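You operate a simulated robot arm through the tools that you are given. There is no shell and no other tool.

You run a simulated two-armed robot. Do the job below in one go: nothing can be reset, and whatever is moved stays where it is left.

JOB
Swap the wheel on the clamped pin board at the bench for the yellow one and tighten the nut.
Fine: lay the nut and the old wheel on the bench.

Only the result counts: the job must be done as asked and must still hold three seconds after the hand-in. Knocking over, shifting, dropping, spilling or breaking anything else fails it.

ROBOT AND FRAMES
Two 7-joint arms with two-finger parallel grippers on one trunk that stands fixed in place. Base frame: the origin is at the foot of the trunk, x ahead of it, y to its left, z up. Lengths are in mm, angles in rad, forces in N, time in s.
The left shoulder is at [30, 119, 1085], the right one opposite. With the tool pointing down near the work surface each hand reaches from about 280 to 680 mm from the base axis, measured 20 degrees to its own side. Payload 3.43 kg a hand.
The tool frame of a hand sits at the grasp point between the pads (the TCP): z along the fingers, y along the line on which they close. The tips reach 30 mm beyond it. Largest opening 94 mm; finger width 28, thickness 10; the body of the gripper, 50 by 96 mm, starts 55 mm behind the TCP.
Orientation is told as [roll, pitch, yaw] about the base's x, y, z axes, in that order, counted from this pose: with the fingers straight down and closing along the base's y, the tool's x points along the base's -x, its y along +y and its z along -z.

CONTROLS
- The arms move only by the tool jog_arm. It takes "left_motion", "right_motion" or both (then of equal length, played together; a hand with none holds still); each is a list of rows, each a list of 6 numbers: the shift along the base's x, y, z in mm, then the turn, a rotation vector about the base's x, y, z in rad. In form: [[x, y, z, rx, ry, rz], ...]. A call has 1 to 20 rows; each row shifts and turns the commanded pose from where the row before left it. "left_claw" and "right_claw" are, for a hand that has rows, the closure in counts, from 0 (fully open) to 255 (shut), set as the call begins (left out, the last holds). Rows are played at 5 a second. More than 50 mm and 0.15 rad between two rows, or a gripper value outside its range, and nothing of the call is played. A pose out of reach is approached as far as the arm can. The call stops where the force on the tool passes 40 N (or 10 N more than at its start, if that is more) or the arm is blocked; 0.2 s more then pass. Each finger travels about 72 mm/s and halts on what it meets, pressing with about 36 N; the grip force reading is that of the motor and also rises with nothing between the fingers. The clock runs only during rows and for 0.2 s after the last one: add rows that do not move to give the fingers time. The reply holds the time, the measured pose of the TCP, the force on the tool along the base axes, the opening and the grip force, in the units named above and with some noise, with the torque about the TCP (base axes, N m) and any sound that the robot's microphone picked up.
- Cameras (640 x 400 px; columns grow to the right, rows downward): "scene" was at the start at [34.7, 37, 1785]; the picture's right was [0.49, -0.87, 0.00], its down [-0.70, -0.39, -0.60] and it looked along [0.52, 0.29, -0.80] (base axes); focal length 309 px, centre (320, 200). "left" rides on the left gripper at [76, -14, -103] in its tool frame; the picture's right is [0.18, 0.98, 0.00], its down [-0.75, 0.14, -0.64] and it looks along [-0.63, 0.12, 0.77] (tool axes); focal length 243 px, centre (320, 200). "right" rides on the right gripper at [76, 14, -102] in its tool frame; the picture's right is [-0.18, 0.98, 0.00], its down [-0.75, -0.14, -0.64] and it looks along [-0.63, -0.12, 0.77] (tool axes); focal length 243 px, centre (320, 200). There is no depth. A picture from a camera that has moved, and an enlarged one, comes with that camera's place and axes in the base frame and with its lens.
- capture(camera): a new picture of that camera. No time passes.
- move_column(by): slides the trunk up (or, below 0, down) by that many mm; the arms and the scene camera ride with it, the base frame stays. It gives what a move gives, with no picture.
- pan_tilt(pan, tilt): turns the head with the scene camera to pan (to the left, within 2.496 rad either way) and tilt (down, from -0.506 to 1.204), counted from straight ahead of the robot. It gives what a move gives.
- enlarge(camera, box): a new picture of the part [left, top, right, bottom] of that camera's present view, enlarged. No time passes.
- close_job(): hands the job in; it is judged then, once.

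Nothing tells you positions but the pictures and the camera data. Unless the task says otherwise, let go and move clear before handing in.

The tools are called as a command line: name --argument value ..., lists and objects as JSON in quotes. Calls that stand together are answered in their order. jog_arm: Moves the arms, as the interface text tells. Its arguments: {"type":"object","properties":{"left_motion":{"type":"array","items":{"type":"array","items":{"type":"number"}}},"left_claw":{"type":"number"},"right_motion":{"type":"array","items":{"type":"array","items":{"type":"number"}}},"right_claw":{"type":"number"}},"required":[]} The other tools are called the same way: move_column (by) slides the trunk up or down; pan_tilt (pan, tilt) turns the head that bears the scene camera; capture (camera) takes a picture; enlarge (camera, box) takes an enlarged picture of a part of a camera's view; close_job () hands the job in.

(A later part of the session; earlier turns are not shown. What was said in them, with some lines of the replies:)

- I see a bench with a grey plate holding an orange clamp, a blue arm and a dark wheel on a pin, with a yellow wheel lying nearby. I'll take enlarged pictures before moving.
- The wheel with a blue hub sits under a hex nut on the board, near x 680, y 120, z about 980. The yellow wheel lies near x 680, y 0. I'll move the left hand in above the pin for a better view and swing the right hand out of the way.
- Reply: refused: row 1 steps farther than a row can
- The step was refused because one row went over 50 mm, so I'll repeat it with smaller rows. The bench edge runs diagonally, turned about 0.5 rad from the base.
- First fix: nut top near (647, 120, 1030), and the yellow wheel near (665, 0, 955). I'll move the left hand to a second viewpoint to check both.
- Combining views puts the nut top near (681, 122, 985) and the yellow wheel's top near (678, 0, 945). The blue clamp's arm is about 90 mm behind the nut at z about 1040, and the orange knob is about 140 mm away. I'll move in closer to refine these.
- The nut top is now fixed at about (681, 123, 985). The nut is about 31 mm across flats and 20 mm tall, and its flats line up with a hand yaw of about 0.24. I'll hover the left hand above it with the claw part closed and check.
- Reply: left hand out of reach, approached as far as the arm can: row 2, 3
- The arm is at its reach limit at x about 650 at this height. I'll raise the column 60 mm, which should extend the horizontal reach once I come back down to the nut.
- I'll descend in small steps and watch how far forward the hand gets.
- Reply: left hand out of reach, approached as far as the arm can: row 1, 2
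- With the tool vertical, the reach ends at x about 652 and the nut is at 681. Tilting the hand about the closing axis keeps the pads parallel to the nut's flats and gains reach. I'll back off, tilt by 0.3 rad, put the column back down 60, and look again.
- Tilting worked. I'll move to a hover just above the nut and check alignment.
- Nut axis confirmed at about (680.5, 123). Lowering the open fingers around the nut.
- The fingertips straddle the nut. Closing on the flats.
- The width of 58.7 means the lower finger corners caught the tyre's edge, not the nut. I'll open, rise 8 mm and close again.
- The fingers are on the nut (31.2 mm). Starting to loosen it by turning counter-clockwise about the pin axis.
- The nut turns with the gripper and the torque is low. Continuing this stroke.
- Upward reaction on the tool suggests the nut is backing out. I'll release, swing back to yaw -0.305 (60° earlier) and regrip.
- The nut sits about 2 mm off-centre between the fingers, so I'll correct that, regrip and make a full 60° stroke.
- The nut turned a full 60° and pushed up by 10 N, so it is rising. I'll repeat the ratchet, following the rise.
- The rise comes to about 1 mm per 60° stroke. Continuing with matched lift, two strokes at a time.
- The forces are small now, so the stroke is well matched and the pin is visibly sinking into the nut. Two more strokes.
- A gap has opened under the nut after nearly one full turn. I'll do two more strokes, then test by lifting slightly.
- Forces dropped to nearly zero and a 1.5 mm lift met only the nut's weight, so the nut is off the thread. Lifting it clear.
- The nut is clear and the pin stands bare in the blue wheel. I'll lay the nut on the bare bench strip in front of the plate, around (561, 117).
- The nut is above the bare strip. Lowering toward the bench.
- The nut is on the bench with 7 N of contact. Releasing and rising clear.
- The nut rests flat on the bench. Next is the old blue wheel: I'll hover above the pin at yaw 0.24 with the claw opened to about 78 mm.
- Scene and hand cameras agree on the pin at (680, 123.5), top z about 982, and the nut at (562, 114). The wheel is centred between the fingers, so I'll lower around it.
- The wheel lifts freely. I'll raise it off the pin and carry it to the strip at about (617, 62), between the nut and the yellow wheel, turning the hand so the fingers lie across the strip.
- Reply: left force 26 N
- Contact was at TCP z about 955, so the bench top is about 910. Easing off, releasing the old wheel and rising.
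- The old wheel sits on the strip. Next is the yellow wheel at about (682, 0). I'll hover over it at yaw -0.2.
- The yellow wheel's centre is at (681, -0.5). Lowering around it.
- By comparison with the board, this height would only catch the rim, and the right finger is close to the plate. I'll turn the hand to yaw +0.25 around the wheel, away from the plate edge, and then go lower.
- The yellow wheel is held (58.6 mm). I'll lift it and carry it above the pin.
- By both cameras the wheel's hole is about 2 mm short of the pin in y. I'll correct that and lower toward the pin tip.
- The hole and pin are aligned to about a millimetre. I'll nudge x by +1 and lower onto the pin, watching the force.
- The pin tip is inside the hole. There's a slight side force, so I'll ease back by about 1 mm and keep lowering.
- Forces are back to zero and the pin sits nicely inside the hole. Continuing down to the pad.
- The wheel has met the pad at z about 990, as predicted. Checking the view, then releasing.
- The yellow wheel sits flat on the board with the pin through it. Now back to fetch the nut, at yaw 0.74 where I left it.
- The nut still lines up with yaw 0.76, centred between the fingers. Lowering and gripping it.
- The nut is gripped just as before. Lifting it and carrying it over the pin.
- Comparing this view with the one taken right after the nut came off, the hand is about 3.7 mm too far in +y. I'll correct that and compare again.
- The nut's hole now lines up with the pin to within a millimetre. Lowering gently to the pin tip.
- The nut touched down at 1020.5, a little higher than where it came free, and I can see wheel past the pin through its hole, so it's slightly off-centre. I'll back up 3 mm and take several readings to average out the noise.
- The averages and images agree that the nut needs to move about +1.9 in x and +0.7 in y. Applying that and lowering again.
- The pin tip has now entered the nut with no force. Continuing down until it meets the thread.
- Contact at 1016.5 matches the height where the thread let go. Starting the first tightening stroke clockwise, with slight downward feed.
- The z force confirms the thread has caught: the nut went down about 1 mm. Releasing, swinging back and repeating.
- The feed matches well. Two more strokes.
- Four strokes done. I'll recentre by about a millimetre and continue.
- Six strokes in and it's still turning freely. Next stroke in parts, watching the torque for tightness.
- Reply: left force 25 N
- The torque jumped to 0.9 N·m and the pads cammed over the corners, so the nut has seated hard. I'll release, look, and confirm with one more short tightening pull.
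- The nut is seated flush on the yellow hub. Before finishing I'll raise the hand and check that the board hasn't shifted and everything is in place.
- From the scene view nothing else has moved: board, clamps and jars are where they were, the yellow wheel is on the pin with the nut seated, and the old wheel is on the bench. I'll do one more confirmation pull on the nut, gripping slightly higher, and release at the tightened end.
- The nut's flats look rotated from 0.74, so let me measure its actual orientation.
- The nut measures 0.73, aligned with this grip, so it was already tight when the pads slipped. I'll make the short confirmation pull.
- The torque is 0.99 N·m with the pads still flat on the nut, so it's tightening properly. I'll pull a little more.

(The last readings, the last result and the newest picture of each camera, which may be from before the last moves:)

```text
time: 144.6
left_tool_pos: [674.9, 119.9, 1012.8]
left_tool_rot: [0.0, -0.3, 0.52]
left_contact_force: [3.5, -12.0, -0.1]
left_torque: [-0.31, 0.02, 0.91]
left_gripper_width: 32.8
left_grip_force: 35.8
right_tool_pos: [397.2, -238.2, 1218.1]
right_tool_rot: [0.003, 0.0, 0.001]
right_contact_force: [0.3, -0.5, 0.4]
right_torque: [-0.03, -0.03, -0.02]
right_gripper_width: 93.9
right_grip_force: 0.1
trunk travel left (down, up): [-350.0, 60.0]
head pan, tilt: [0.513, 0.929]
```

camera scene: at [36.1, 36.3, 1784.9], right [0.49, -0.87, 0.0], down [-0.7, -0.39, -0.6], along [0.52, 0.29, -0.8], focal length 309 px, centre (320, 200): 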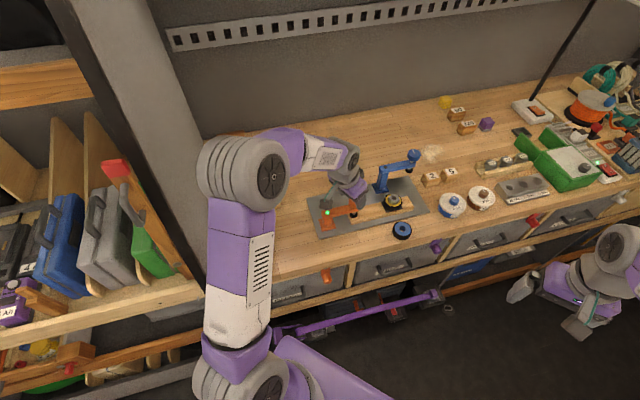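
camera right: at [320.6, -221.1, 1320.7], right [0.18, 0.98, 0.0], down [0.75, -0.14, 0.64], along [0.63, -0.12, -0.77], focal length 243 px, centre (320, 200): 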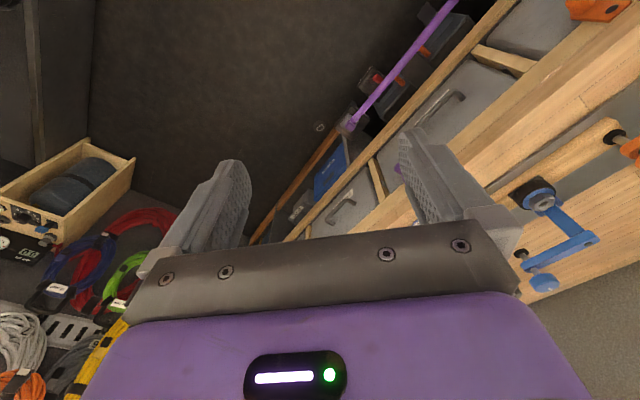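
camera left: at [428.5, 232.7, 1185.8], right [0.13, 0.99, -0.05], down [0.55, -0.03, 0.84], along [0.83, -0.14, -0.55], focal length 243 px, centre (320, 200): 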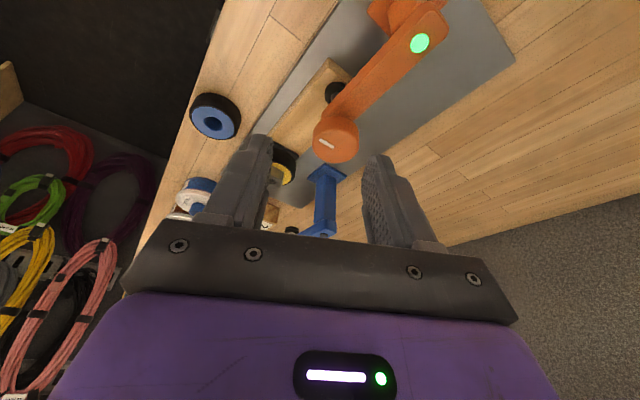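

The torque tops out at about 1 N·m as the pads begin to cam, so the nut is tight. Releasing and backing away.

jog_arm --left_motion '[[0, 0, 0, 0, 0, 0], [0, 0, 0, 0, 0, 0], [0, 0, 0, 0, 0, 0]]' --left_claw 90

jog_arm --left_motion '[[0, 0, 10, 0, 0, 0], [0, 0, 30, 0, 0, 0], [0, 0, 40, 0, 0, 0], [0, 0, 40, 0, 0, 0], [-40, 0, 20, 0, 0, 0], [-40, 10, 20, 0, 0, 0], [-40, 20, 0, 0, 0, 0], [-40, 20, 0, 0, 0, 0], [-40, 20, 0, 0, 0, 0], [0, 0, 0, 0, 0, 0]]'

capture --camera "scene"

enlarge --camera "scene" --box '[360, 160, 460, 240]'

capture --camera "left"

```text
time: 145.4
left_tool_pos: [674.2, 123.4, 1013.6]
left_tool_rot: [0.0, -0.3, 0.521]
left_contact_force: [0.2, 0.1, -0.5]
left_torque: [-0.01, 0.01, 0.0]
left_gripper_width: 60.8
left_grip_force: 0.0
right_tool_pos: [397.2, -237.1, 1217.0]
right_tool_rot: [0.0, -0.001, 0.0]
right_contact_force: [0.2, 0.3, 0.2]
right_torque: [0.0, -0.01, 0.02]
right_gripper_width: 94.0
right_grip_force: 0.0
trunk travel left (down, up): [-350.0, 60.0]
head pan, tilt: [0.513, 0.929]
```

```text
time: 147.6
left_tool_pos: [473.4, 192.7, 1169.9]
left_tool_rot: [0.002, -0.302, 0.52]
left_contact_force: [-0.2, 0.1, -0.1]
left_torque: [0.02, 0.0, 0.01]
left_gripper_width: 60.7
left_grip_force: 0.1
right_tool_pos: [397.8, -236.5, 1218.2]
right_tool_rot: [-0.002, 0.001, 0.0]
right_contact_force: [0.7, -1.0, 0.1]
right_torque: [0.01, 0.02, 0.0]
right_gripper_width: 93.7
right_grip_force: 0.1
trunk travel left (down, up): [-350.0, 60.0]
head pan, tilt: [0.513, 0.929]
```

```text
taken
camera scene: at [35.7, 36.2, 1785.0], right [0.49, -0.87, 0.0], down [-0.7, -0.39, -0.6], along [0.52, 0.29, -0.8], focal length 309 px, centre (320, 200)
```

scene: 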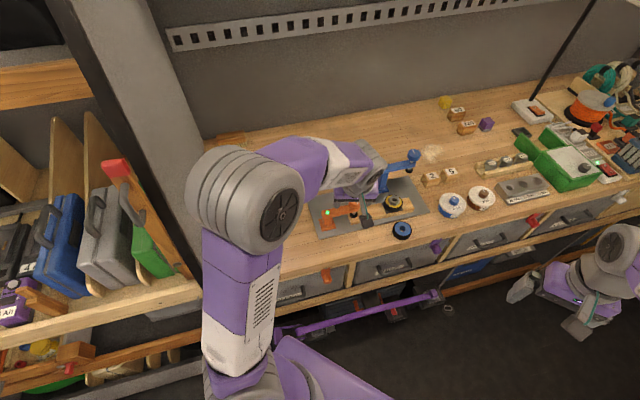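

```text
5.00 times, centred on (410, 200) of scene
camera zoom: at [35.7, 36.2, 1785.0], right [0.49, -0.87, 0.0], down [-0.7, -0.39, -0.6], along [0.52, 0.29, -0.8], focal length 1545 px, centre (-130, 200)
```

zoom: 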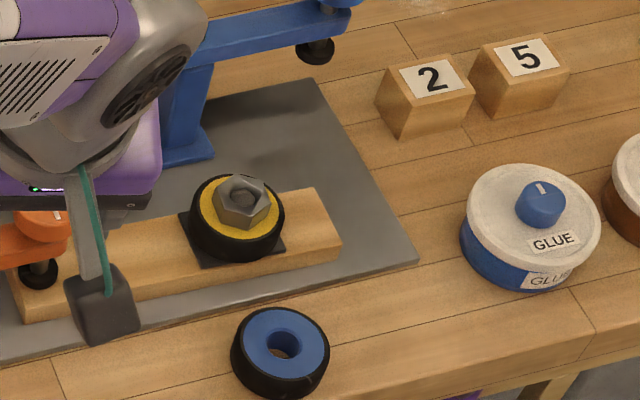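

```text
taken
camera left: at [390.5, 128.6, 1246.0], right [-0.64, 0.77, -0.05], down [0.39, 0.39, 0.84], along [0.66, 0.52, -0.55], focal length 243 px, centre (320, 200)
```

left: 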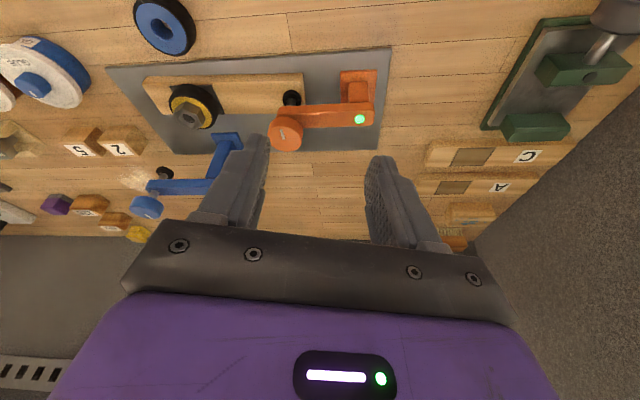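

Compared with the earlier view, the board's free end may have moved a few mm under the last pull. Let me measure that closely.

enlarge --camera "scene" --box '[390, 185, 450, 230]'

enlarge --camera "scene" --box '[300, 180, 380, 240]'

enlarge --camera "left" --box '[90, 30, 410, 180]'

```text
8.89 times, centred on (420, 208) of scene
camera zoom: at [35.7, 36.2, 1785.0], right [0.49, -0.87, 0.0], down [-0.7, -0.39, -0.6], along [0.52, 0.29, -0.8], focal length 2747 px, centre (-569, 133)
```

zoom: 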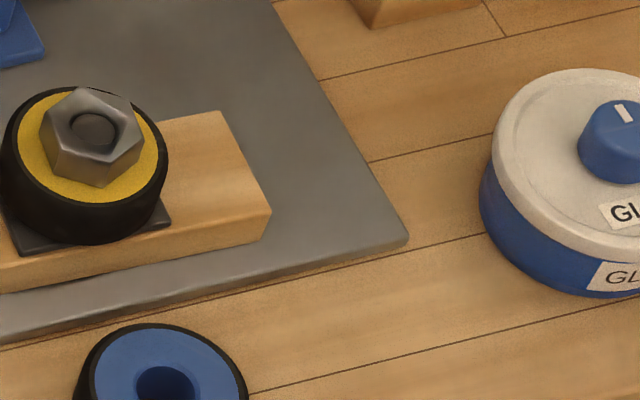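

```text
6.67 times, centred on (340, 210) of scene
camera zoom: at [35.7, 36.2, 1785.0], right [0.49, -0.87, 0.0], down [-0.7, -0.39, -0.6], along [0.52, 0.29, -0.8], focal length 2060 px, centre (187, 133)
```

zoom: 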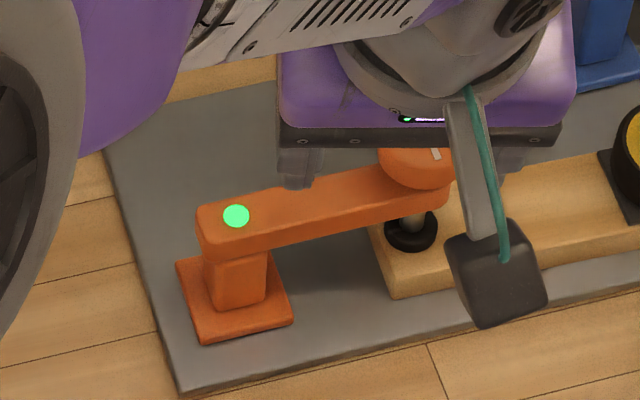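

```text
2.00 times, centred on (250, 105) of left
camera zoom: at [390.5, 128.6, 1246.0], right [-0.64, 0.77, -0.05], down [0.39, 0.39, 0.84], along [0.66, 0.52, -0.55], focal length 485 px, centre (460, 390)
```

zoom: 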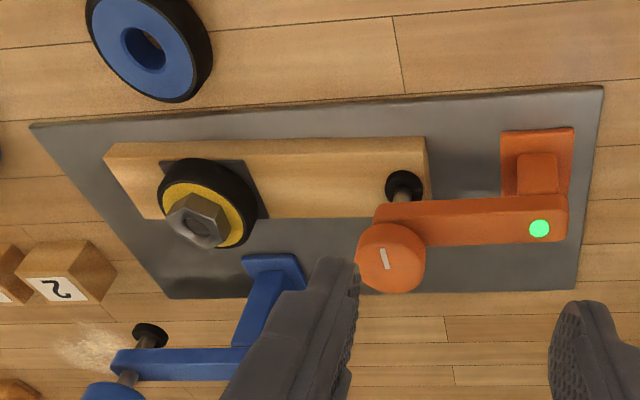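

The board's free end has turned about 0.03 rad about the clamp, roughly 3–4 mm at the pin, from that last torque. I'll gently bring it back: grip the tyre (not the nut) at its present place and ease the hand to the pose at which I originally set the wheel down.

jog_arm --left_motion '[[40, -20, 0, 0, 0, 0], [40, -20, 0, 0, 0, 0], [40, -20, 0, 0, 0, 0], [40, -10, -20, 0, 0, -0.1], [36, -4, -20, 0, 0, -0.1], [0, 0, -40, 0, 0, -0.08], [0, 0, -38, 0, 0, 0], [0, 0, 0, 0, 0, 0], [0, 0, 0, 0, 0, 0]]' --left_claw 40

jog_arm --left_motion '[[0, 0, 0, 0, 0, 0]]'

jog_arm --left_motion '[[0, 0, 0, 0, 0, 0]]'

enlarge --camera "left" --box '[200, 60, 440, 240]'

enlarge --camera "scene" --box '[360, 160, 460, 240]'

```text
time: 149.6
left_tool_pos: [668.7, 117.5, 1055.9]
left_tool_rot: [0.0, -0.3, 0.24]
left_contact_force: [0.5, 0.7, 0.5]
left_torque: [0.03, 0.02, -0.02]
left_gripper_width: 79.1
left_grip_force: 0.0
right_tool_pos: [396.0, -236.0, 1217.8]
right_tool_rot: [0.0, 0.001, -0.001]
right_contact_force: [-0.4, -0.3, 0.1]
right_torque: [0.0, 0.02, -0.01]
right_gripper_width: 93.7
right_grip_force: 0.1
trunk travel left (down, up): [-350.0, 60.0]
head pan, tilt: [0.513, 0.929]
```

```text
time: 150.0
left_tool_pos: [668.2, 117.2, 1056.0]
left_tool_rot: [0.001, -0.3, 0.241]
left_contact_force: [0.2, 0.0, 0.8]
left_torque: [0.03, -0.01, 0.02]
left_gripper_width: 79.2
left_grip_force: 0.1
right_tool_pos: [396.4, -236.9, 1218.3]
right_tool_rot: [0.001, -0.001, -0.001]
right_contact_force: [0.0, 0.3, 0.4]
right_torque: [-0.02, 0.04, 0.04]
right_gripper_width: 94.2
right_grip_force: 0.1
trunk travel left (down, up): [-350.0, 60.0]
head pan, tilt: [0.513, 0.929]
```

```text
time: 150.4
left_tool_pos: [667.8, 117.8, 1055.6]
left_tool_rot: [0.001, -0.301, 0.241]
left_contact_force: [0.6, 0.4, -0.2]
left_torque: [0.03, 0.02, 0.0]
left_gripper_width: 79.2
left_grip_force: 0.1
right_tool_pos: [395.6, -236.1, 1218.8]
right_tool_rot: [0.0, -0.001, 0.001]
right_contact_force: [-0.4, -0.3, 0.0]
right_torque: [0.01, 0.0, 0.02]
right_gripper_width: 94.0
right_grip_force: 0.0
trunk travel left (down, up): [-350.0, 60.0]
head pan, tilt: [0.513, 0.929]
```

```text
2.22 times, centred on (320, 150) of left
camera zoom: at [570.8, 78.8, 1131.6], right [-0.41, 0.91, -0.05], down [0.48, 0.26, 0.84], along [0.78, 0.31, -0.55], focal length 539 px, centre (320, 311)
```

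zoom: 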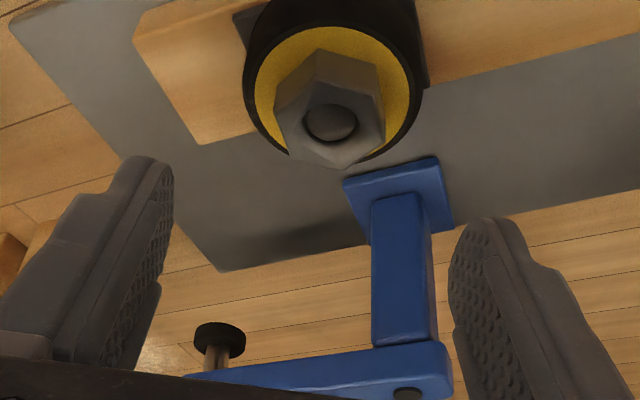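

```text
5.00 times, centred on (410, 200) of scene
camera zoom: at [34.6, 37.0, 1785.0], right [0.49, -0.87, 0.0], down [-0.7, -0.39, -0.6], along [0.52, 0.29, -0.8], focal length 1545 px, centre (-130, 200)
```

zoom: 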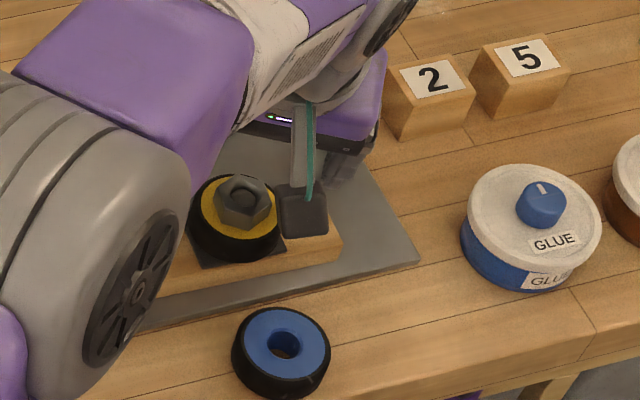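

Both views agree the pin moved about 4 mm toward the robot. Lowering to grip the tyre.

jog_arm --left_motion '[[0.6, 1.8, -20, 0, 0, 0], [0, 0, -20, 0, 0, 0], [0, 0, -15, 0, 0, 0], [0, 0, -8, 0, 0, 0], [0, 0, 0, 0, 0, 0]]'

enlarge --camera "left" --box '[200, 60, 440, 240]'

```text
time: 151.6
left_tool_pos: [670.3, 120.3, 991.8]
left_tool_rot: [-0.001, -0.3, 0.241]
left_contact_force: [-0.2, -0.6, 0.0]
left_torque: [0.0, -0.03, -0.03]
left_gripper_width: 79.1
left_grip_force: 0.2
right_tool_pos: [397.2, -235.9, 1218.4]
right_tool_rot: [-0.002, 0.0, 0.0]
right_contact_force: [0.1, 0.4, -0.6]
right_torque: [-0.01, -0.01, -0.02]
right_gripper_width: 93.7
right_grip_force: 0.1
trunk travel left (down, up): [-350.0, 60.0]
head pan, tilt: [0.513, 0.929]
```

```text
2.22 times, centred on (320, 150) of left
camera zoom: at [574.4, 82.0, 1068.0], right [-0.41, 0.91, -0.05], down [0.48, 0.26, 0.84], along [0.78, 0.31, -0.55], focal length 539 px, centre (320, 311)
```

zoom: 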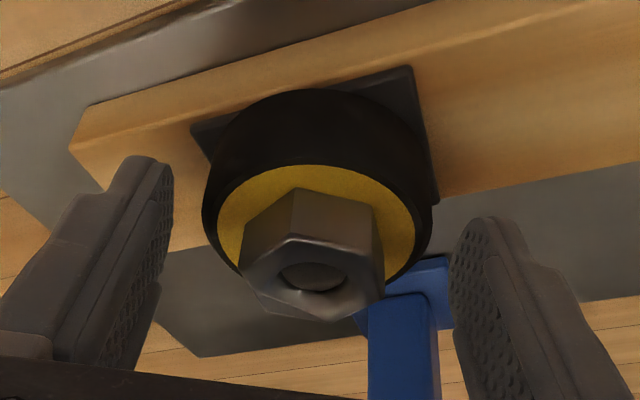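

jog_arm --left_motion '[[0, 0, 0, 0, 0, 0], [0, 0, 0, 0, 0, 0], [0, 0, 0, 0, 0, 0]]' --left_claw 255

enlarge --camera "left" --box '[200, 60, 440, 240]'

enlarge --camera "scene" --box '[360, 160, 460, 240]'

```text
time: 152.4
left_tool_pos: [671.8, 120.6, 991.5]
left_tool_rot: [-0.001, -0.3, 0.242]
left_contact_force: [-0.5, -0.6, -0.3]
left_torque: [0.01, 0.03, 0.0]
left_gripper_width: 58.3
left_grip_force: 36.0
right_tool_pos: [396.8, -236.1, 1218.9]
right_tool_rot: [0.0, 0.001, 0.0]
right_contact_force: [0.3, 0.2, 0.4]
right_torque: [0.0, 0.02, 0.05]
right_gripper_width: 94.0
right_grip_force: 0.1
trunk travel left (down, up): [-350.0, 60.0]
head pan, tilt: [0.513, 0.929]
```

```text
2.22 times, centred on (320, 150) of left
camera zoom: at [574.4, 82.0, 1068.0], right [-0.41, 0.91, -0.05], down [0.48, 0.26, 0.84], along [0.78, 0.31, -0.55], focal length 539 px, centre (320, 311)
```

zoom: 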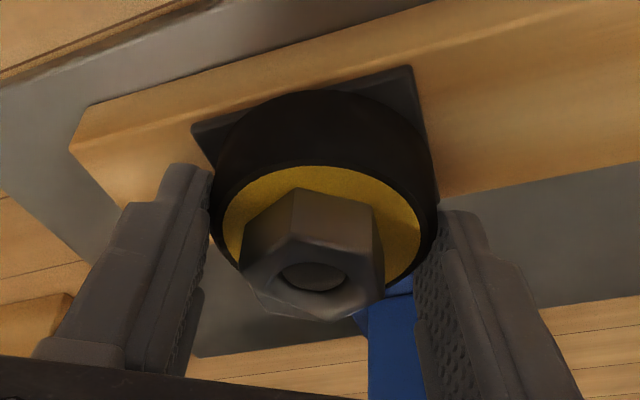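

```text
5.00 times, centred on (410, 200) of scene
camera zoom: at [34.8, 37.0, 1785.0], right [0.49, -0.87, 0.0], down [-0.7, -0.39, -0.6], along [0.52, 0.29, -0.8], focal length 1545 px, centre (-130, 200)
```

zoom: 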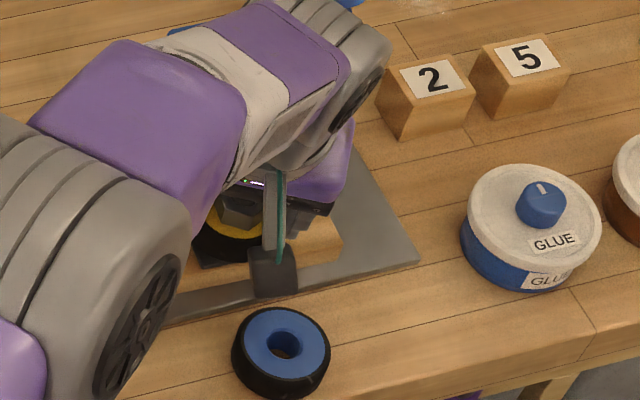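

The tyre slid about 1 mm under the nut when gripped, so it's not a good handle for moving the board. I'll let go of it, rise, and measure the nut's angle. Then I'll use the nut itself, which is rigid to the pin, to ease the board back.

jog_arm --left_motion '[[0, 0, 0, 0, 0, 0], [0, 0, 0, 0, 0, 0], [0, 0, 0, 0, 0, 0], [0, 0, 10, 0, 0, 0], [0, 0, 25, 0, 0, 0], [0, 0, 25, 0, 0, 0], [0, 0, 0, 0, 0, 0]]' --left_claw 40

enlarge --camera "left" --box '[270, 60, 370, 135]'

enlarge --camera "left" --box '[200, 60, 440, 240]'

```text
time: 154.0
left_tool_pos: [669.6, 119.4, 1053.0]
left_tool_rot: [0.0, -0.298, 0.241]
left_contact_force: [-0.5, 0.7, -0.4]
left_torque: [-0.03, -0.02, 0.0]
left_gripper_width: 79.0
left_grip_force: 0.1
right_tool_pos: [396.5, -236.3, 1219.0]
right_tool_rot: [0.001, 0.002, 0.001]
right_contact_force: [-0.4, -0.4, 0.0]
right_torque: [-0.05, 0.01, 0.01]
right_gripper_width: 93.8
right_grip_force: 0.1
trunk travel left (down, up): [-350.0, 60.0]
head pan, tilt: [0.513, 0.929]
```

```text
5.33 times, centred on (320, 98) of left
camera zoom: at [573.3, 80.7, 1128.8], right [-0.4, 0.91, -0.05], down [0.48, 0.26, 0.84], along [0.78, 0.31, -0.55], focal length 1294 px, centre (320, 747)
```

zoom: 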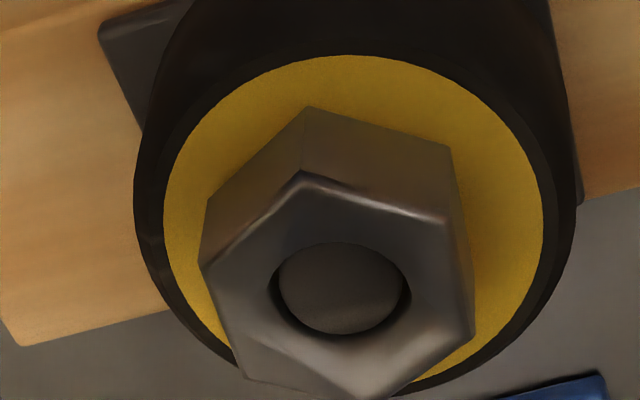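

```text
2.22 times, centred on (320, 150) of left
camera zoom: at [573.3, 80.7, 1128.8], right [-0.4, 0.91, -0.05], down [0.48, 0.26, 0.84], along [0.78, 0.31, -0.55], focal length 539 px, centre (320, 311)
```

zoom: 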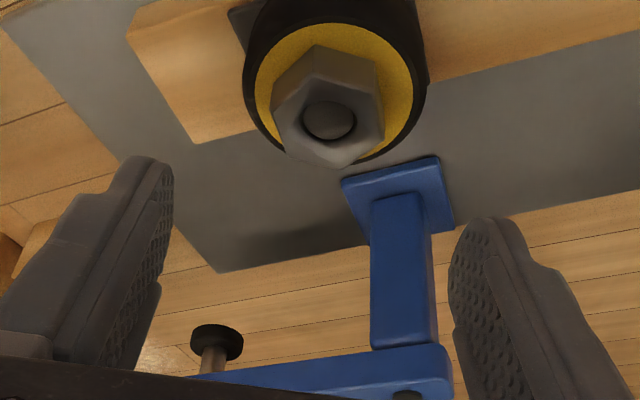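

The nut is at angle 0.67, so it turned slightly further in the last pull. I'll turn to the equivalent yaw of -0.375, where the closing direction lines up with the needed push, and check centring.

jog_arm --left_motion '[[0.4, 0.45, 0, 0, 0, -0.123], [0.4, 0.45, 0, 0, 0, -0.123], [0.4, 0.45, 0, 0, 0, -0.123], [0.4, 0.45, 0, 0, 0, -0.123], [0.4, 0.45, 0, 0, 0, -0.123], [0, 0, -20, 0, 0, 0], [0, 0, -10, 0, 0, 0], [0, 0, 0, 0, 0, 0], [0, 0, 0, 0, 0, 0]]' --left_claw 90

enlarge --camera "left" --box '[200, 80, 440, 260]'

```text
time: 156.0
left_tool_pos: [672.2, 123.8, 1021.9]
left_tool_rot: [0.001, -0.3, -0.375]
left_contact_force: [0.2, 0.2, 0.9]
left_torque: [0.02, -0.02, -0.02]
left_gripper_width: 60.8
left_grip_force: 0.1
right_tool_pos: [397.2, -236.8, 1217.8]
right_tool_rot: [0.0, 0.001, -0.001]
right_contact_force: [-0.3, 0.1, 0.4]
right_torque: [0.02, -0.02, 0.02]
right_gripper_width: 94.0
right_grip_force: 0.0
trunk travel left (down, up): [-350.0, 60.0]
head pan, tilt: [0.513, 0.929]
```

```text
2.22 times, centred on (320, 170) of left
camera zoom: at [570.8, 148.8, 1097.9], right [0.2, 0.98, -0.05], down [0.54, -0.06, 0.84], along [0.82, -0.19, -0.55], focal length 539 px, centre (320, 267)
```

zoom: 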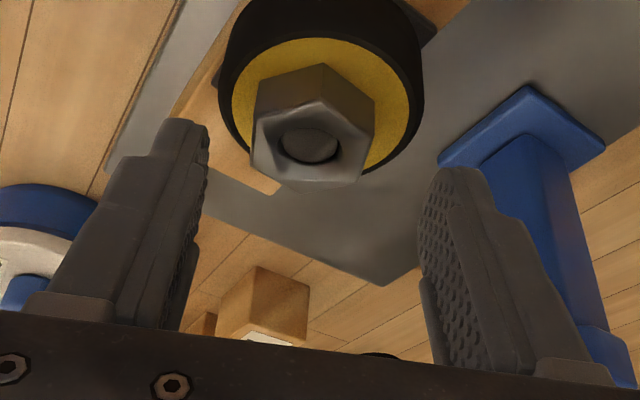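

The nut sits about 4 mm toward the left finger, so closing here will itself draw the pin most of the way back. Lowering and closing.

jog_arm --left_motion '[[0, 0, -9, 0, 0, 0], [0, 0, 0, 0, 0, 0]]'

jog_arm --left_motion '[[0, 0, 0, 0, 0, 0], [0, 0, 0, 0, 0, 0], [0, 0, 0, 0, 0, 0]]' --left_claw 255

enlarge --camera "left" --box '[200, 80, 440, 260]'

enlarge --camera "scene" --box '[360, 160, 460, 240]'

```text
time: 156.6
left_tool_pos: [671.2, 123.2, 1013.5]
left_tool_rot: [-0.001, -0.299, -0.376]
left_contact_force: [-0.1, 0.1, -0.3]
left_torque: [0.02, 0.02, 0.01]
left_gripper_width: 60.9
left_grip_force: 0.2
right_tool_pos: [396.7, -236.3, 1218.0]
right_tool_rot: [0.0, 0.0, 0.002]
right_contact_force: [-0.5, -0.4, 0.0]
right_torque: [0.02, 0.04, 0.02]
right_gripper_width: 94.0
right_grip_force: 0.1
trunk travel left (down, up): [-350.0, 60.0]
head pan, tilt: [0.513, 0.929]
```

```text
time: 157.4
left_tool_pos: [671.6, 121.2, 1013.8]
left_tool_rot: [-0.001, -0.299, -0.376]
left_contact_force: [-1.1, -6.4, -0.4]
left_torque: [-0.34, 0.15, 0.19]
left_gripper_width: 31.4
left_grip_force: 35.9
right_tool_pos: [397.5, -236.7, 1217.3]
right_tool_rot: [0.001, 0.0, 0.0]
right_contact_force: [-0.7, -0.5, -0.3]
right_torque: [0.0, -0.03, -0.04]
right_gripper_width: 94.0
right_grip_force: 0.1
trunk travel left (down, up): [-350.0, 60.0]
head pan, tilt: [0.513, 0.929]
```

```text
2.22 times, centred on (320, 170) of left
camera zoom: at [569.6, 146.0, 1089.6], right [0.2, 0.98, -0.06], down [0.55, -0.06, 0.84], along [0.82, -0.19, -0.55], focal length 539 px, centre (320, 267)
```

zoom: 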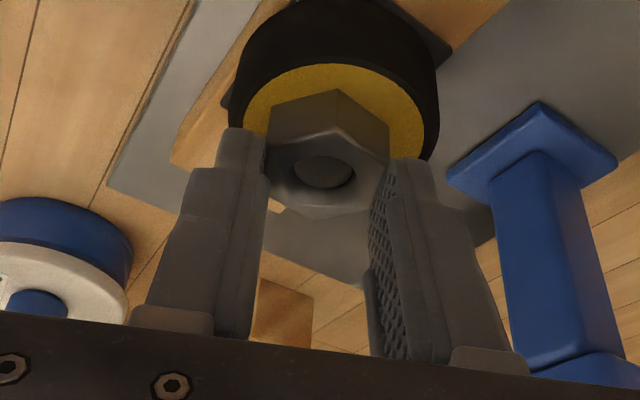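

```text
5.00 times, centred on (410, 200) of scene
camera zoom: at [34.5, 35.7, 1785.0], right [0.49, -0.87, 0.0], down [-0.7, -0.39, -0.6], along [0.52, 0.29, -0.8], focal length 1545 px, centre (-130, 200)
```

zoom: 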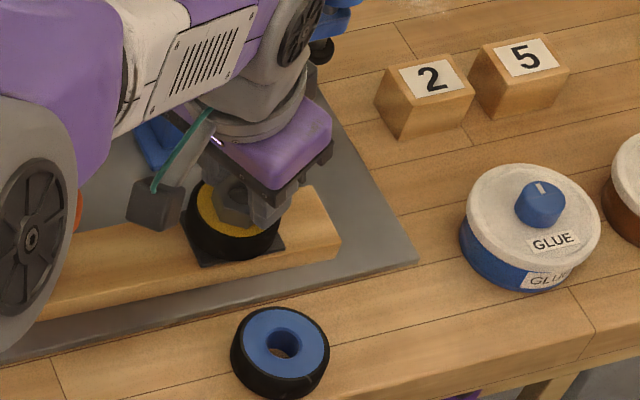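

The board holds with about 6 N. Easing it back in small steps along its arc.

jog_arm --left_motion '[[0.6, 0.8, 0, 0, 0, 0], [0.6, 0.8, 0, 0, 0, 0], [0, 0, 0, 0, 0, 0]]'

enlarge --camera "scene" --box '[390, 185, 450, 230]'

jog_arm --left_motion '[[0.6, 0.8, 0, 0, 0, 0], [0.6, 0.8, 0, 0, 0, 0], [0, 0, 0, 0, 0, 0]]'

enlarge --camera "scene" --box '[390, 185, 450, 230]'

```text
time: 158.2
left_tool_pos: [674.2, 124.3, 1013.8]
left_tool_rot: [0.0, -0.299, -0.375]
left_contact_force: [-1.1, -9.2, -1.8]
left_torque: [-0.42, 0.2, 0.67]
left_gripper_width: 31.0
left_grip_force: 36.1
right_tool_pos: [396.9, -236.2, 1217.8]
right_tool_rot: [0.003, -0.002, 0.0]
right_contact_force: [-0.1, -0.4, -1.5]
right_torque: [0.0, 0.02, 0.0]
right_gripper_width: 94.1
right_grip_force: 0.1
trunk travel left (down, up): [-350.0, 60.0]
head pan, tilt: [0.513, 0.929]
```

```text
8.89 times, centred on (420, 208) of scene
camera zoom: at [35.0, 35.5, 1785.0], right [0.49, -0.87, 0.0], down [-0.7, -0.39, -0.6], along [0.52, 0.29, -0.8], focal length 2747 px, centre (-569, 133)
```

zoom: 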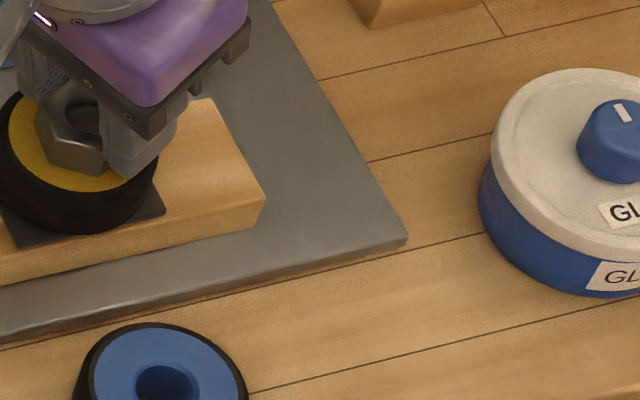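

```text
time: 159.0
left_tool_pos: [673.9, 125.5, 1015.3]
left_tool_rot: [0.0, -0.302, -0.376]
left_contact_force: [-2.4, -7.9, -1.1]
left_torque: [-0.33, 0.17, 0.69]
left_gripper_width: 31.1
left_grip_force: 36.5
right_tool_pos: [395.7, -237.1, 1220.0]
right_tool_rot: [0.002, 0.001, -0.001]
right_contact_force: [-0.7, -0.6, 0.3]
right_torque: [0.03, -0.02, 0.01]
right_gripper_width: 93.7
right_grip_force: 0.1
trunk travel left (down, up): [-350.0, 60.0]
head pan, tilt: [0.513, 0.929]
```

```text
8.89 times, centred on (420, 208) of scene
camera zoom: at [34.4, 35.6, 1785.0], right [0.49, -0.87, 0.0], down [-0.7, -0.39, -0.6], along [0.52, 0.29, -0.8], focal length 2747 px, centre (-569, 133)
```

zoom: 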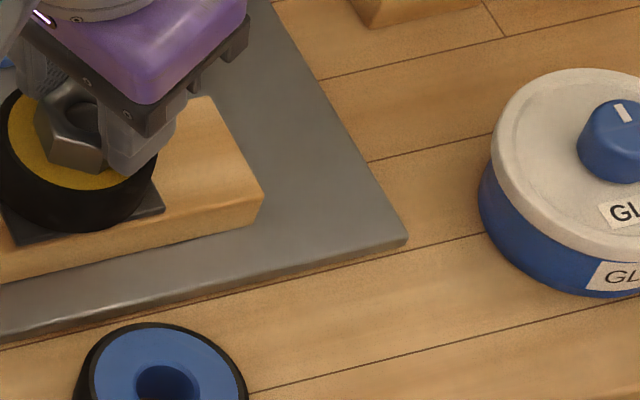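

The board's corners are back at their original places relative to the plate, and the torque on the nut during this was in the tightening direction. Releasing and checking it stays.

jog_arm --left_motion '[[0, 0, 0, 0, 0, 0], [0, 0, 0, 0, 0, 0], [0, 0, 0, 0, 0, 0]]' --left_claw 90

enlarge --camera "scene" --box '[390, 185, 450, 230]'

enlarge --camera "left" --box '[200, 80, 440, 260]'

```text
time: 159.8
left_tool_pos: [673.5, 125.8, 1014.1]
left_tool_rot: [0.001, -0.299, -0.375]
left_contact_force: [0.3, 0.1, 0.6]
left_torque: [-0.01, 0.01, 0.01]
left_gripper_width: 60.8
left_grip_force: 0.1
right_tool_pos: [397.4, -237.4, 1217.3]
right_tool_rot: [0.0, -0.001, -0.001]
right_contact_force: [-0.7, -0.2, 0.1]
right_torque: [0.03, 0.01, -0.02]
right_gripper_width: 94.0
right_grip_force: 0.1
trunk travel left (down, up): [-350.0, 60.0]
head pan, tilt: [0.513, 0.929]
```

```text
8.89 times, centred on (420, 208) of scene
camera zoom: at [34.7, 37.2, 1785.0], right [0.49, -0.87, 0.0], down [-0.7, -0.39, -0.6], along [0.52, 0.29, -0.8], focal length 2747 px, centre (-569, 133)
```

zoom: 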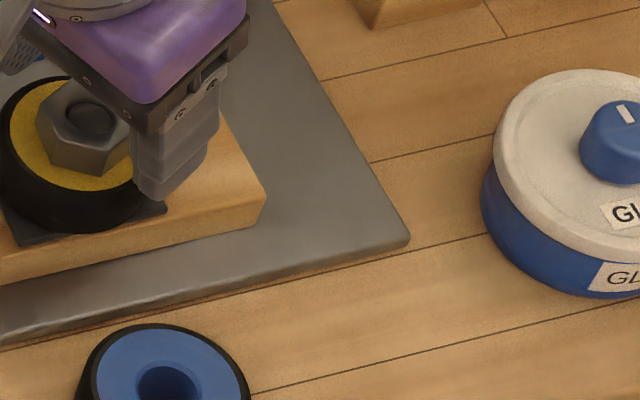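

```text
2.22 times, centred on (320, 170) of left
camera zoom: at [572.8, 150.0, 1090.0], right [0.2, 0.98, -0.05], down [0.54, -0.06, 0.84], along [0.82, -0.19, -0.55], focal length 539 px, centre (320, 267)
```

zoom: 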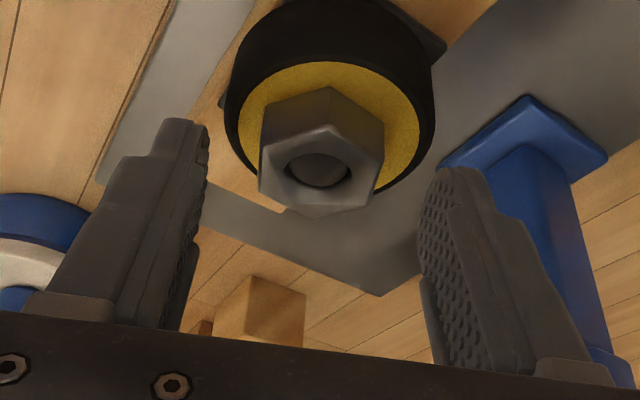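

The board is back in its original place and the nut is seated and tight. Retreating clear for a final look.

jog_arm --left_motion '[[0, 0, 10, 0, 0, 0], [0, 0, 30, 0, 0, 0], [0, 0, 40, 0, 0, 0], [0, 0, 40, 0, 0, 0], [-40, 0, 20, 0, 0, 0], [-40, 10, 20, 0, 0, 0.1], [-40, 25, 0, 0, 0, 0.1], [-40, 25, 0, 0, 0, 0.1], [-40, 25, 20, 0, 0, 0], [-30, 20, 20, 0, 0, 0], [0, 0, 0, 0, 0, 0]]'

capture --camera "scene"

enlarge --camera "scene" --box '[360, 160, 460, 240]'

enlarge --camera "scene" --box '[380, 185, 420, 215]'

enlarge --camera "scene" --box '[290, 130, 490, 255]'

```text
refused: row 9 steps farther than a row can; nothing moved
```

```text
taken
camera scene: at [34.7, 37.2, 1785.0], right [0.49, -0.87, 0.0], down [-0.7, -0.39, -0.6], along [0.52, 0.29, -0.8], focal length 309 px, centre (320, 200)
```

scene: 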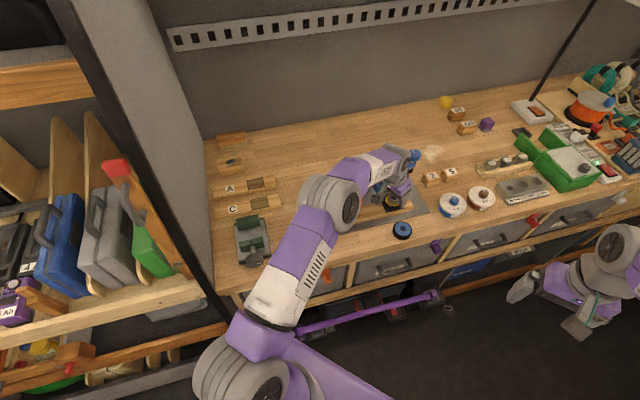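

```text
5.00 times, centred on (410, 200) of scene
camera zoom: at [34.7, 37.2, 1785.0], right [0.49, -0.87, 0.0], down [-0.7, -0.39, -0.6], along [0.52, 0.29, -0.8], focal length 1545 px, centre (-130, 200)
```

zoom: 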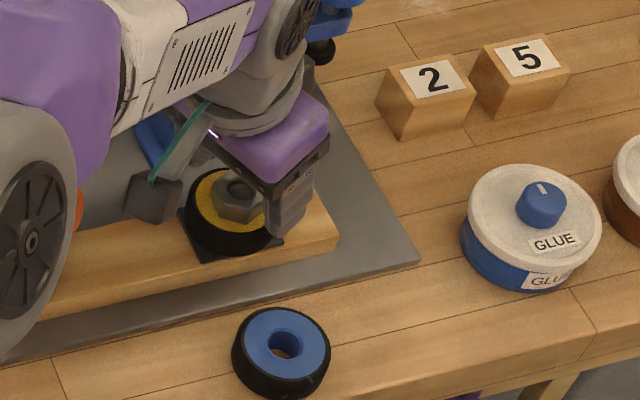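

```text
13.33 times, centred on (400, 200) of scene
camera zoom: at [34.7, 37.2, 1785.0], right [0.49, -0.87, 0.0], down [-0.7, -0.39, -0.6], along [0.52, 0.29, -0.8], focal length 4120 px, centre (-747, 200)
```

zoom: 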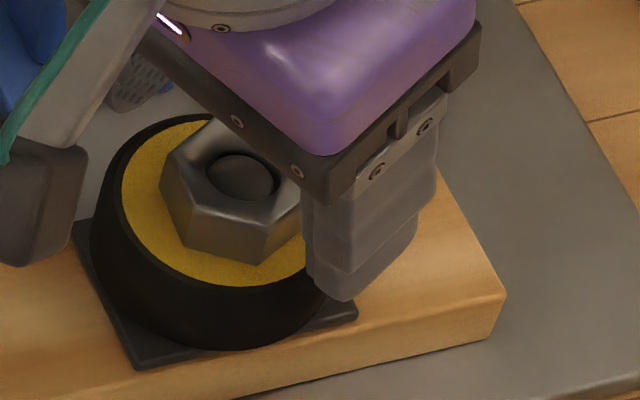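

```text
3.20 times, centred on (390, 192) of scene
camera zoom: at [34.7, 37.2, 1785.0], right [0.49, -0.87, 0.0], down [-0.7, -0.39, -0.6], along [0.52, 0.29, -0.8], focal length 989 px, centre (96, 224)
```

zoom: 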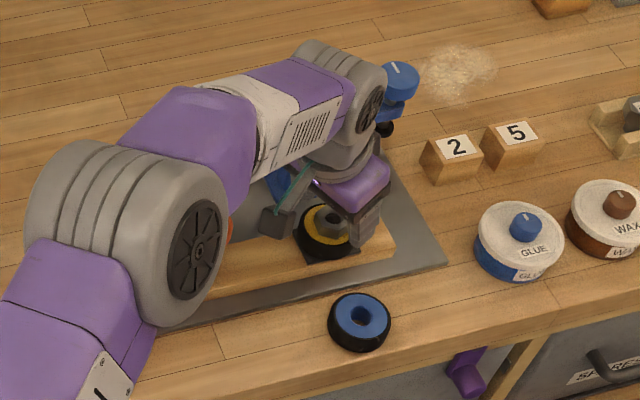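

The nut and wheel look right and the board corners match the start. The retreat was refused because one row was over-long, so I'll send it again with shorter rows.

jog_arm --left_motion '[[0, 0, 10, 0, 0, 0], [0, 0, 30, 0, 0, 0], [0, 0, 40, 0, 0, 0], [0, 0, 40, 0, 0, 0], [-40, 0, 20, 0, 0, 0], [-40, 10, 15, 0, 0, 0.1], [-40, 20, 0, 0, 0, 0.1], [-40, 20, 0, 0, 0, 0.1], [-40, 20, 0, 0, 0, 0], [-35, 20, 0, 0, 0, 0], [0, 0, 0, 0, 0, 0], [0, 0, 0, 0, 0, 0]]'

enlarge --camera "scene" --box '[290, 130, 490, 255]'

enlarge --camera "scene" --box '[360, 160, 460, 240]'

capture --camera "left"

```text
time: 162.4
left_tool_pos: [439.2, 218.7, 1167.8]
left_tool_rot: [0.0, -0.301, -0.075]
left_contact_force: [-0.3, 0.4, 0.3]
left_torque: [-0.01, -0.03, -0.01]
left_gripper_width: 60.4
left_grip_force: 0.0
right_tool_pos: [396.5, -235.9, 1218.9]
right_tool_rot: [0.001, -0.002, 0.001]
right_contact_force: [0.7, -0.8, 0.5]
right_torque: [0.02, 0.0, 0.02]
right_gripper_width: 94.2
right_grip_force: 0.0
trunk travel left (down, up): [-350.0, 60.0]
head pan, tilt: [0.513, 0.929]
```

```text
3.20 times, centred on (390, 192) of scene
camera zoom: at [33.8, 37.5, 1785.0], right [0.49, -0.87, 0.0], down [-0.7, -0.39, -0.6], along [0.52, 0.29, -0.8], focal length 989 px, centre (96, 224)
```

zoom: 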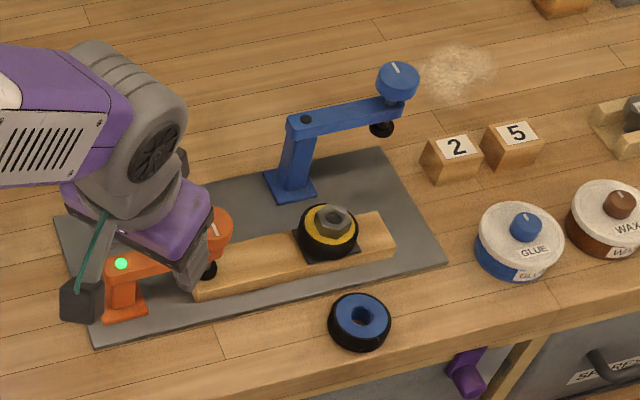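

```text
5.00 times, centred on (410, 200) of scene
camera zoom: at [33.8, 37.5, 1785.0], right [0.49, -0.87, 0.0], down [-0.7, -0.39, -0.6], along [0.52, 0.29, -0.8], focal length 1545 px, centre (-130, 200)
```

zoom: 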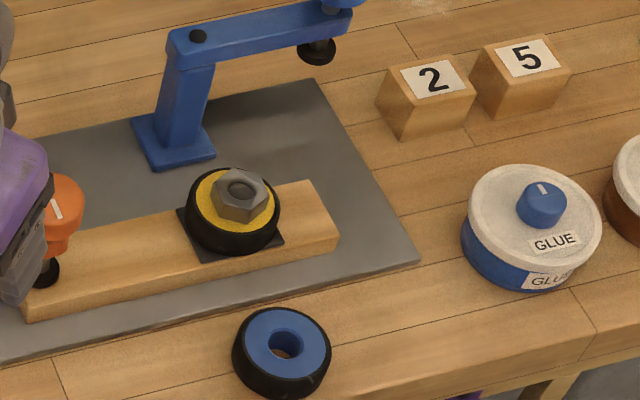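

```text
taken
camera left: at [335.7, 211.3, 1243.8], right [-0.1, 0.99, -0.05], down [0.54, 0.1, 0.84], along [0.84, 0.06, -0.55], focal length 243 px, centre (320, 200)
```

left: 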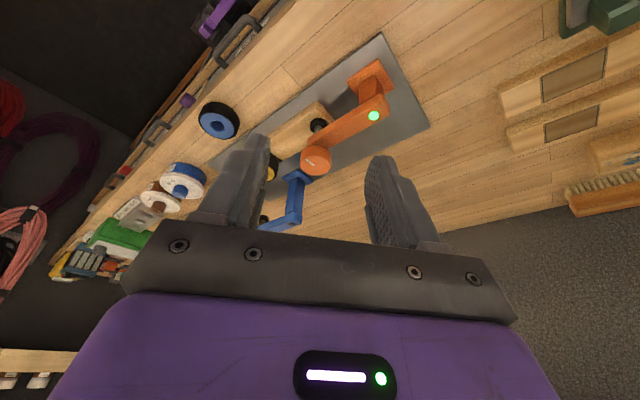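

The yellow wheel sits on the pin with the nut tightened on top. The blue wheel lies on the bench, both hands are clear, and the board and everything else look as they did at the start. Handing in.

close_job

```text
The job is handed in.
```

The yellow wheel is on the clamped pin board with the nut tightened on top, and the old blue wheel is lying on the bench in front of the plate. I've handed the job in; the tool only confirmed receipt, so I don't know the verdict.

- **Nut:** it took six clockwise strokes to run down. The last pull reached about 1 N·m, which is as much as this grip can apply before the fingers slip over the corners.
- **Wheel:** when I gripped the tyre afterwards, the wheel slid about 1 mm sideways under the nut. It may not be clamped very hard, even though the nut won't turn further with this gripper.
- **Board:** that last pull also turned the board slightly in its clamp, moving the pin about 4–5 mm toward the robot. I eased it back, and in the final scene pictures its corners line up with their starting positions.
- **Everything else:** the clamps, jars and blocks looked unmoved in the final pictures. Both hands were open and clear.
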